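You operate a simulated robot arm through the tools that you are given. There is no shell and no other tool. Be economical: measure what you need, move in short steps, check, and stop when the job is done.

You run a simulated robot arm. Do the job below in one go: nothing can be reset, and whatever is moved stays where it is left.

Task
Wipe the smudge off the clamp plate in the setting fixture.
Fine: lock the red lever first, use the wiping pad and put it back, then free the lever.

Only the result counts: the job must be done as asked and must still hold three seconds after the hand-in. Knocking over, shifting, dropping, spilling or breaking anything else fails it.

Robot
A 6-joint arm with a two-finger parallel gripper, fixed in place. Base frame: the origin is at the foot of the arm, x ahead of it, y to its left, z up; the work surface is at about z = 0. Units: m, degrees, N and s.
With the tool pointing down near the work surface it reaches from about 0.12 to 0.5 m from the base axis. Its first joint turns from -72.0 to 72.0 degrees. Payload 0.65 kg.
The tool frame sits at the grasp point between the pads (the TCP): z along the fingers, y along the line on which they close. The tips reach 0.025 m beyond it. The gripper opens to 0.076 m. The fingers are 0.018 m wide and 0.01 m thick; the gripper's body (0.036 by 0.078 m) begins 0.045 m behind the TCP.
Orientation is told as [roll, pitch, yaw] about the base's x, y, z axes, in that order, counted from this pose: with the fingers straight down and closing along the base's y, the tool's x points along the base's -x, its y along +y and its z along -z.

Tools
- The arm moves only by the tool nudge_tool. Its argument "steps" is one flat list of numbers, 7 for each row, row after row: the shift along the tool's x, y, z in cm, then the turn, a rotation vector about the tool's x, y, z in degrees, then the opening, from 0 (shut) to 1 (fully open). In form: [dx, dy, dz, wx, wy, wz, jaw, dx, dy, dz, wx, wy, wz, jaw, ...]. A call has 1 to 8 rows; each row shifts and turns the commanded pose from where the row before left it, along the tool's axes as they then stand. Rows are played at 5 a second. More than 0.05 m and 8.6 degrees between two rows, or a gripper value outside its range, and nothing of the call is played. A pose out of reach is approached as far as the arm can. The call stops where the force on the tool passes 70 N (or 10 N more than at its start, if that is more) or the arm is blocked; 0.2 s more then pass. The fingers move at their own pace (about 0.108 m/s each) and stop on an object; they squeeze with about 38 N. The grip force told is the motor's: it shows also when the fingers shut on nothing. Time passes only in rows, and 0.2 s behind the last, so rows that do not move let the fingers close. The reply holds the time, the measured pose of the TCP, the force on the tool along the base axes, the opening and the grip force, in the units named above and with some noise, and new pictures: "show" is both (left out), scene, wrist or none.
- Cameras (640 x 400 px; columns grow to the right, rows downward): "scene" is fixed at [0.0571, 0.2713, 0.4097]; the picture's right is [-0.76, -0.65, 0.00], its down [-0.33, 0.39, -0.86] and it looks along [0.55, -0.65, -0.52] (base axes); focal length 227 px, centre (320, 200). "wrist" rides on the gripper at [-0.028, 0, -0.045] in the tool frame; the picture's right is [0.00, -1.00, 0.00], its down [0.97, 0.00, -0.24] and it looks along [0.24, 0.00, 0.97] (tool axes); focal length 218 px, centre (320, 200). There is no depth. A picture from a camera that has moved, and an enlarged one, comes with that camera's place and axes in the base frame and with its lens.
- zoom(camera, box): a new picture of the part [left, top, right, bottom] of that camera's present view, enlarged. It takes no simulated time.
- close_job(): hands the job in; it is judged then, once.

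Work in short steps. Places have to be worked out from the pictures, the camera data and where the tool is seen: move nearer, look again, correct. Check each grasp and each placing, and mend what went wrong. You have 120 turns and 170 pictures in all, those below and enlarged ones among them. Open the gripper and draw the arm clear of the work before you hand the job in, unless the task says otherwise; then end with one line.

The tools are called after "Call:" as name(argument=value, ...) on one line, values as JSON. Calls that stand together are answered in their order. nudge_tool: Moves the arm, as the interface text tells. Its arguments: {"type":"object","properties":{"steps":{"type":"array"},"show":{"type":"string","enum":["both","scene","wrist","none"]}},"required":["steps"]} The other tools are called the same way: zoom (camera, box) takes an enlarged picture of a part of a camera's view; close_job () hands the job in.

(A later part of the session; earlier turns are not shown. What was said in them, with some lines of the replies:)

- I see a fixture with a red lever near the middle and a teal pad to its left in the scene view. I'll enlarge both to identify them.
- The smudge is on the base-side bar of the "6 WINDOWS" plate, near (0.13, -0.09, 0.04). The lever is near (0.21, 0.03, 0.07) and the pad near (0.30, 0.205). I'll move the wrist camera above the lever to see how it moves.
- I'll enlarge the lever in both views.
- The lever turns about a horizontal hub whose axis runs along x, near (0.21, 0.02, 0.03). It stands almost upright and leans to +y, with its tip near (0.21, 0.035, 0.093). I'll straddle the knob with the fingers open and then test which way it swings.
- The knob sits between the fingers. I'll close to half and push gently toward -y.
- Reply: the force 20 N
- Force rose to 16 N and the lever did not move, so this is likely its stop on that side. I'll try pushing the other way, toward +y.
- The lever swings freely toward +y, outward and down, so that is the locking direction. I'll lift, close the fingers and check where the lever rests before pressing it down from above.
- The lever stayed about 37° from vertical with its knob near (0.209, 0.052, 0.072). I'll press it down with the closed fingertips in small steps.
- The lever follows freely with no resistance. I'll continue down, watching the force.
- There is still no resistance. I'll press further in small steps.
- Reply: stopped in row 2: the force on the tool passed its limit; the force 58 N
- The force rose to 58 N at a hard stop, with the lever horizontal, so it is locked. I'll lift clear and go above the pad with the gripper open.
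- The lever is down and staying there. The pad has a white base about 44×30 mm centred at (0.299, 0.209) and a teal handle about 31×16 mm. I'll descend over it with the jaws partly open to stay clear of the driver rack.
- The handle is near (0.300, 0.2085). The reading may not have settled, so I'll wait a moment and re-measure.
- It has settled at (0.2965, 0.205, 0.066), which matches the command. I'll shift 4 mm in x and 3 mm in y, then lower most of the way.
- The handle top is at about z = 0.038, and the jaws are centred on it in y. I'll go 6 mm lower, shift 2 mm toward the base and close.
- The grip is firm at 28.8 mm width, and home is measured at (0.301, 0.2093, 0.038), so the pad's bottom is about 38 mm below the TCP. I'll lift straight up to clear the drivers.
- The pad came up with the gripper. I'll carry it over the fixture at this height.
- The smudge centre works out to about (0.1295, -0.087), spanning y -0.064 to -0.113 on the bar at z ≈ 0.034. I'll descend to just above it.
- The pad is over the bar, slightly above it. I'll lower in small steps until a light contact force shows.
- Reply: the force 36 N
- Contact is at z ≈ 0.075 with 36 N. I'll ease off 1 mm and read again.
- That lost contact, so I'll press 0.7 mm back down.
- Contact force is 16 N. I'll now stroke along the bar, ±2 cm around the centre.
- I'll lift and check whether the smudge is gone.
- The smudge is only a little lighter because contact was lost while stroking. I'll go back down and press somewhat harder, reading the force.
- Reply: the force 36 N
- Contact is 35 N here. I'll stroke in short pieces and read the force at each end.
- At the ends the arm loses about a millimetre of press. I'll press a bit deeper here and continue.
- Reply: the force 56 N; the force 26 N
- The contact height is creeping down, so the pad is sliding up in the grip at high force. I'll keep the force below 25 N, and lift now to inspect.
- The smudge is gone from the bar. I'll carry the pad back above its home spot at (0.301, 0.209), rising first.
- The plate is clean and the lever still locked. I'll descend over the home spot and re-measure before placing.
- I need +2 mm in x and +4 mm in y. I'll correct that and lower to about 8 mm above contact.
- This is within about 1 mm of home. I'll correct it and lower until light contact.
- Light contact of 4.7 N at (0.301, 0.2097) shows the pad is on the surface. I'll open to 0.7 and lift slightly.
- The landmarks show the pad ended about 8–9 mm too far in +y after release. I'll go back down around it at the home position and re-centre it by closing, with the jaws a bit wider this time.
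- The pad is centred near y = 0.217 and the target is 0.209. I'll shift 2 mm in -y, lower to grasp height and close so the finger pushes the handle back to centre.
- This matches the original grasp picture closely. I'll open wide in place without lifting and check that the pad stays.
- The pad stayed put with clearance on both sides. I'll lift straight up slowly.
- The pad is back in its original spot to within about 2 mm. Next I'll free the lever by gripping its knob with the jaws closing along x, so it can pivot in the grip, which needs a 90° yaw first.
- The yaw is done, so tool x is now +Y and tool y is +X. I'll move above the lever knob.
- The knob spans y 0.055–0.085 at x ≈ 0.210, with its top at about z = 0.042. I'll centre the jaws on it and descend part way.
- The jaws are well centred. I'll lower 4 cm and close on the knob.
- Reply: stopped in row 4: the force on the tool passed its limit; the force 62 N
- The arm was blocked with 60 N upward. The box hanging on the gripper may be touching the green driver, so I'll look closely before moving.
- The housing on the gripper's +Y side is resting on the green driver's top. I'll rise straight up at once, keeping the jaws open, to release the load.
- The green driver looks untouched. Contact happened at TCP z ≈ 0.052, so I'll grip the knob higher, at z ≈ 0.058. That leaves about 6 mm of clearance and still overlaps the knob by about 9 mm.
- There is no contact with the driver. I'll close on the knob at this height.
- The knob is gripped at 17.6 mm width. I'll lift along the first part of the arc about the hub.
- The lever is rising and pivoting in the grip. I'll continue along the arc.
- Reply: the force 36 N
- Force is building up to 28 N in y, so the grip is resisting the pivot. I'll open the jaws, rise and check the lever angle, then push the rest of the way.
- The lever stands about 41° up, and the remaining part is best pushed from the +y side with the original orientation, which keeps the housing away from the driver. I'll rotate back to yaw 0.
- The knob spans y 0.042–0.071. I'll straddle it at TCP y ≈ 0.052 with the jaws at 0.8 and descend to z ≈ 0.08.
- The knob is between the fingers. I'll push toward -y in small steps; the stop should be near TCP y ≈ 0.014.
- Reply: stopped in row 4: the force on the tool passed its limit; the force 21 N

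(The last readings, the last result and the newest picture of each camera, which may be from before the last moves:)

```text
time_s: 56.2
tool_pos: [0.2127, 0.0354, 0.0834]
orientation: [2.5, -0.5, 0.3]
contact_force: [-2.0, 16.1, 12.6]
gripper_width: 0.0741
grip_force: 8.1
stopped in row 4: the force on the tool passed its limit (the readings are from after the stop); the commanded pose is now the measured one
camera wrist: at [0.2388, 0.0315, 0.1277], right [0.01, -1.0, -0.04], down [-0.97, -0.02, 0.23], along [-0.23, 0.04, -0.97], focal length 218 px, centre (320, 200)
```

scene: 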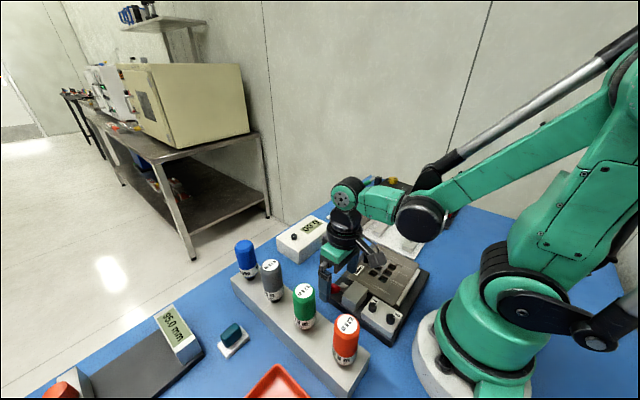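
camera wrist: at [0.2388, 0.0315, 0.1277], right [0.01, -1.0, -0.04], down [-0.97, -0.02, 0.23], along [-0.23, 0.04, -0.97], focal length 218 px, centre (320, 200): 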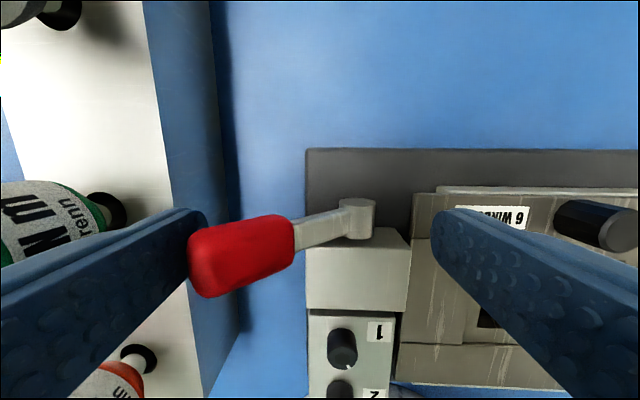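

The measured force (16, 12.6 N) points along the lever, so the finger is jamming by friction instead of turning it. I'll move the finger along the knob's arc, up and toward -y together, so the knob is carried round.

Call:
nudge_tool(steps=[0, -0.38, -0.42, 0.5, 0, 0, 0.8, 0, -0.39, -0.41, 0.5, 0, 0, 0.8, 0, -0.45, -0.34, 0.5, 0, 0, 0.8, 0, -0.46, -0.34, 0.5, 0, 0, 0.8])

Call:
zoom(camera="scene", box=[270, 235, 390, 325])

```text
time_s: 57.2
tool_pos: [0.2128, 0.0153, 0.0969]
orientation: [0.2, -0.4, 0.2]
contact_force: [0.3, -0.2, 0.8]
gripper_width: 0.0611
grip_force: 0.0
camera wrist: at [0.2382, 0.014, 0.1418], right [0.0, -1.0, 0.0], down [-0.97, 0.0, 0.23], along [-0.23, 0.0, -0.97], focal length 218 px, centre (320, 200)
```

scene: 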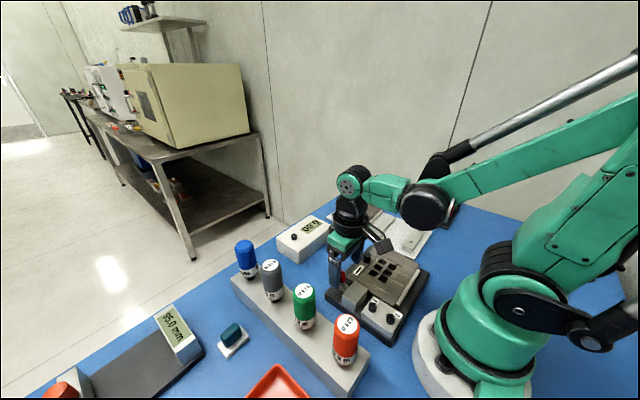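
wrist: 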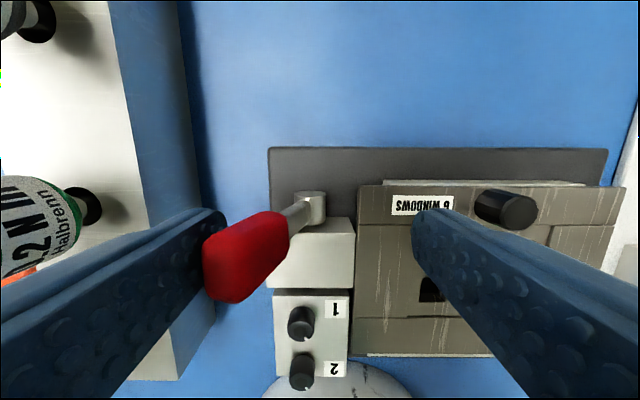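

```text
4.44 times, centred on (330, 280) of scene
camera zoom: at [0.0571, 0.2713, 0.4097], right [-0.76, -0.65, 0.0], down [-0.33, 0.39, -0.86], along [0.55, -0.65, -0.52], focal length 1008 px, centre (276, -156)
```

zoom: 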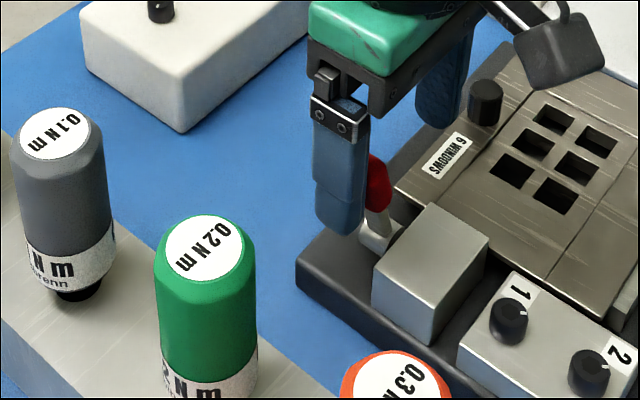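

The lever is nearly upright again. I'll push a bit further to find the original stop.

Call:
nudge_tool(steps=[0, -0.4, -0.12, 0, 0, 0, 0.8, 0, -0.4, -0.1, 0, 0, 0, 0.8, 0, -0.4, 0, 0, 0, 0, 0.8, 0, -0.4, 0, 0, 0, 0, 0.8])

Call:
zoom(camera="scene", box=[320, 250, 400, 310])

```text
time_s: 58.2
tool_pos: [0.2116, 0.001, 0.1003]
orientation: [0.3, -0.4, 0.3]
contact_force: [4.2, 16.1, 8.0]
gripper_width: 0.0731
grip_force: 7.8
camera wrist: at [0.2386, -0.0003, 0.1443], right [0.01, -1.0, -0.01], down [-0.97, -0.01, 0.23], along [-0.23, 0.01, -0.97], focal length 218 px, centre (320, 200)
```

scene: 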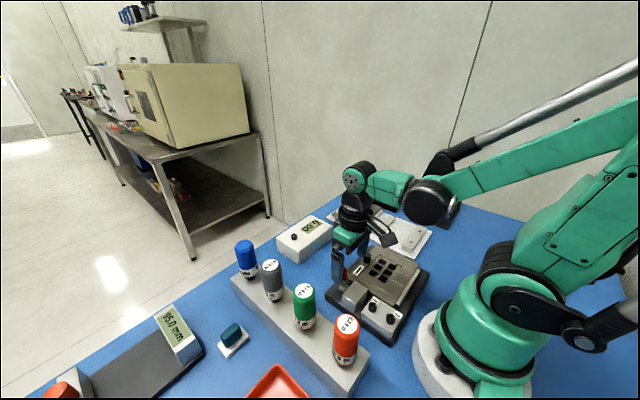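
wrist: 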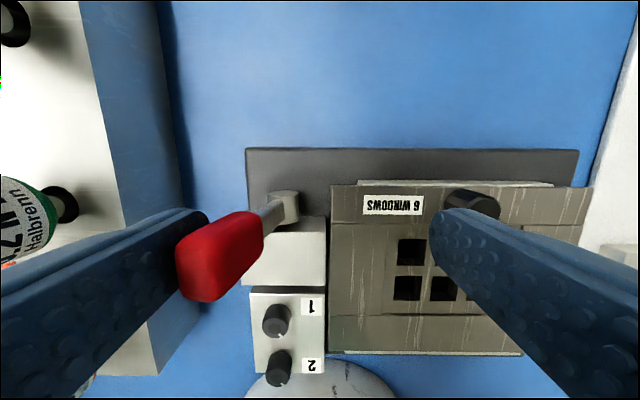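

```text
6.67 times, centred on (360, 280) of scene
camera zoom: at [0.0571, 0.2713, 0.4097], right [-0.76, -0.65, 0.0], down [-0.33, 0.39, -0.86], along [0.55, -0.65, -0.52], focal length 1513 px, centre (53, -333)
```

zoom: 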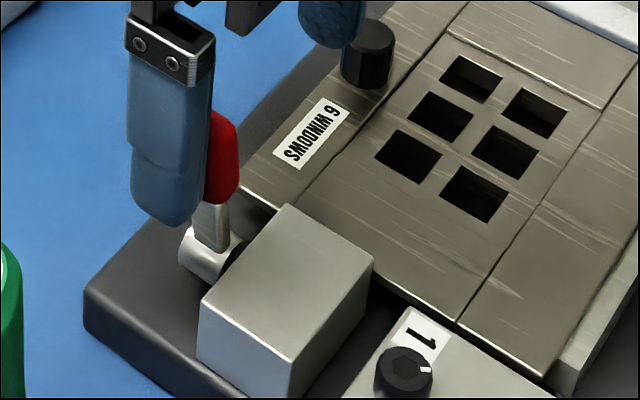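

The finger is pushed back against the stop again (16 N, as at the start), and the lever stands as originally. I'll unload, then lift clear and inspect.

Call:
nudge_tool(steps=[0, 1.3, 0, 0, 0, 0, 0.8, 0, 0.9, 0, 0, 0, 0, 1, 0, 0, -4, 0, 0, 0, 1, 0, 0, -4.5, 0, 0, 0, 1, -3, -2, -3, 0, 0, 0, 1, -4, -2, -2, 0, 0, 0, 1])

Call:
zoom(camera="scene", box=[310, 220, 450, 325])

Call:
zoom(camera="scene", box=[320, 250, 400, 310])

```text
time_s: 59.6
tool_pos: [0.2812, -0.0193, 0.2364]
orientation: [0.3, -0.3, 0.2]
contact_force: [0.6, 0.9, 0.7]
gripper_width: 0.0762
grip_force: 0.0
camera wrist: at [0.3079, -0.0197, 0.2809], right [0.01, -1.0, 0.0], down [-0.97, -0.01, 0.23], along [-0.23, 0.0, -0.97], focal length 218 px, centre (320, 200)
```

scene: 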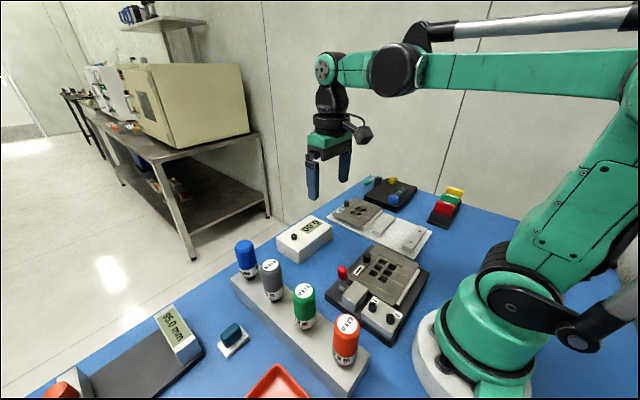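
wrist: 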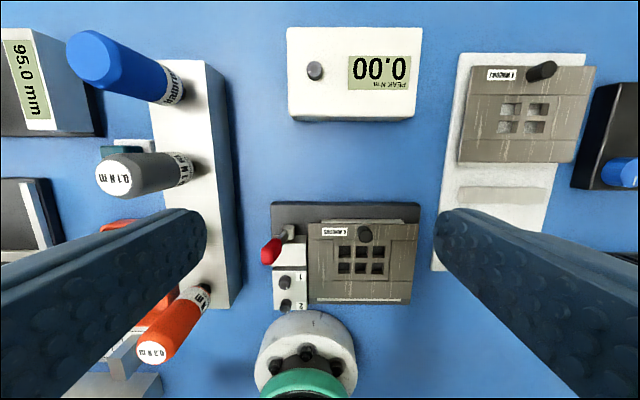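

```text
3.81 times, centred on (380, 272) of scene
camera zoom: at [0.0571, 0.2713, 0.4097], right [-0.76, -0.65, 0.0], down [-0.33, 0.39, -0.86], along [0.55, -0.65, -0.52], focal length 864 px, centre (91, -76)
```

zoom: 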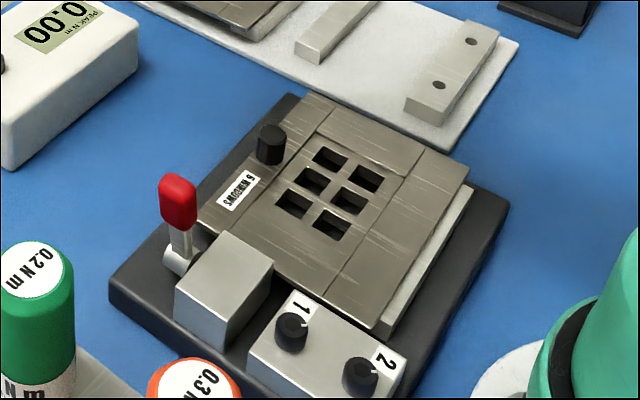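

```text
6.67 times, centred on (360, 280) of scene
camera zoom: at [0.0571, 0.2713, 0.4097], right [-0.76, -0.65, 0.0], down [-0.33, 0.39, -0.86], along [0.55, -0.65, -0.52], focal length 1513 px, centre (53, -333)
```

zoom: 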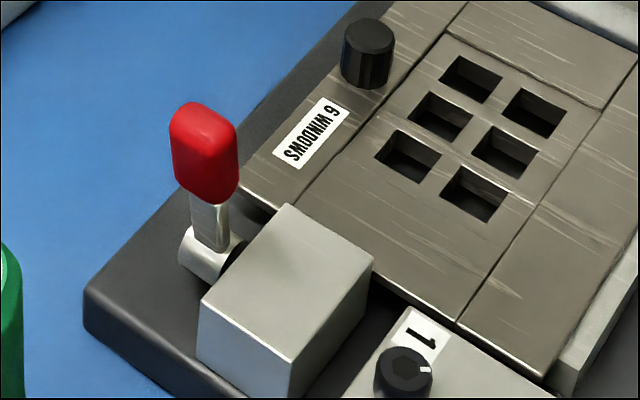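

The lever is free and upright, the plate is clean and unmoved, the pad is back, the drivers stand as before, and the arm is clear with the gripper open. I'll hand in.

Call:
close_job()

```text
The job is handed in.
```

The smudge is wiped off the clamp plate: I locked the lever first, put the pad back within about 2 mm of its original spot, and freed the lever again. While I was freeing the lever, the gripper's housing briefly pressed on the green driver with about 60 N, but the driver shows no visible shift.
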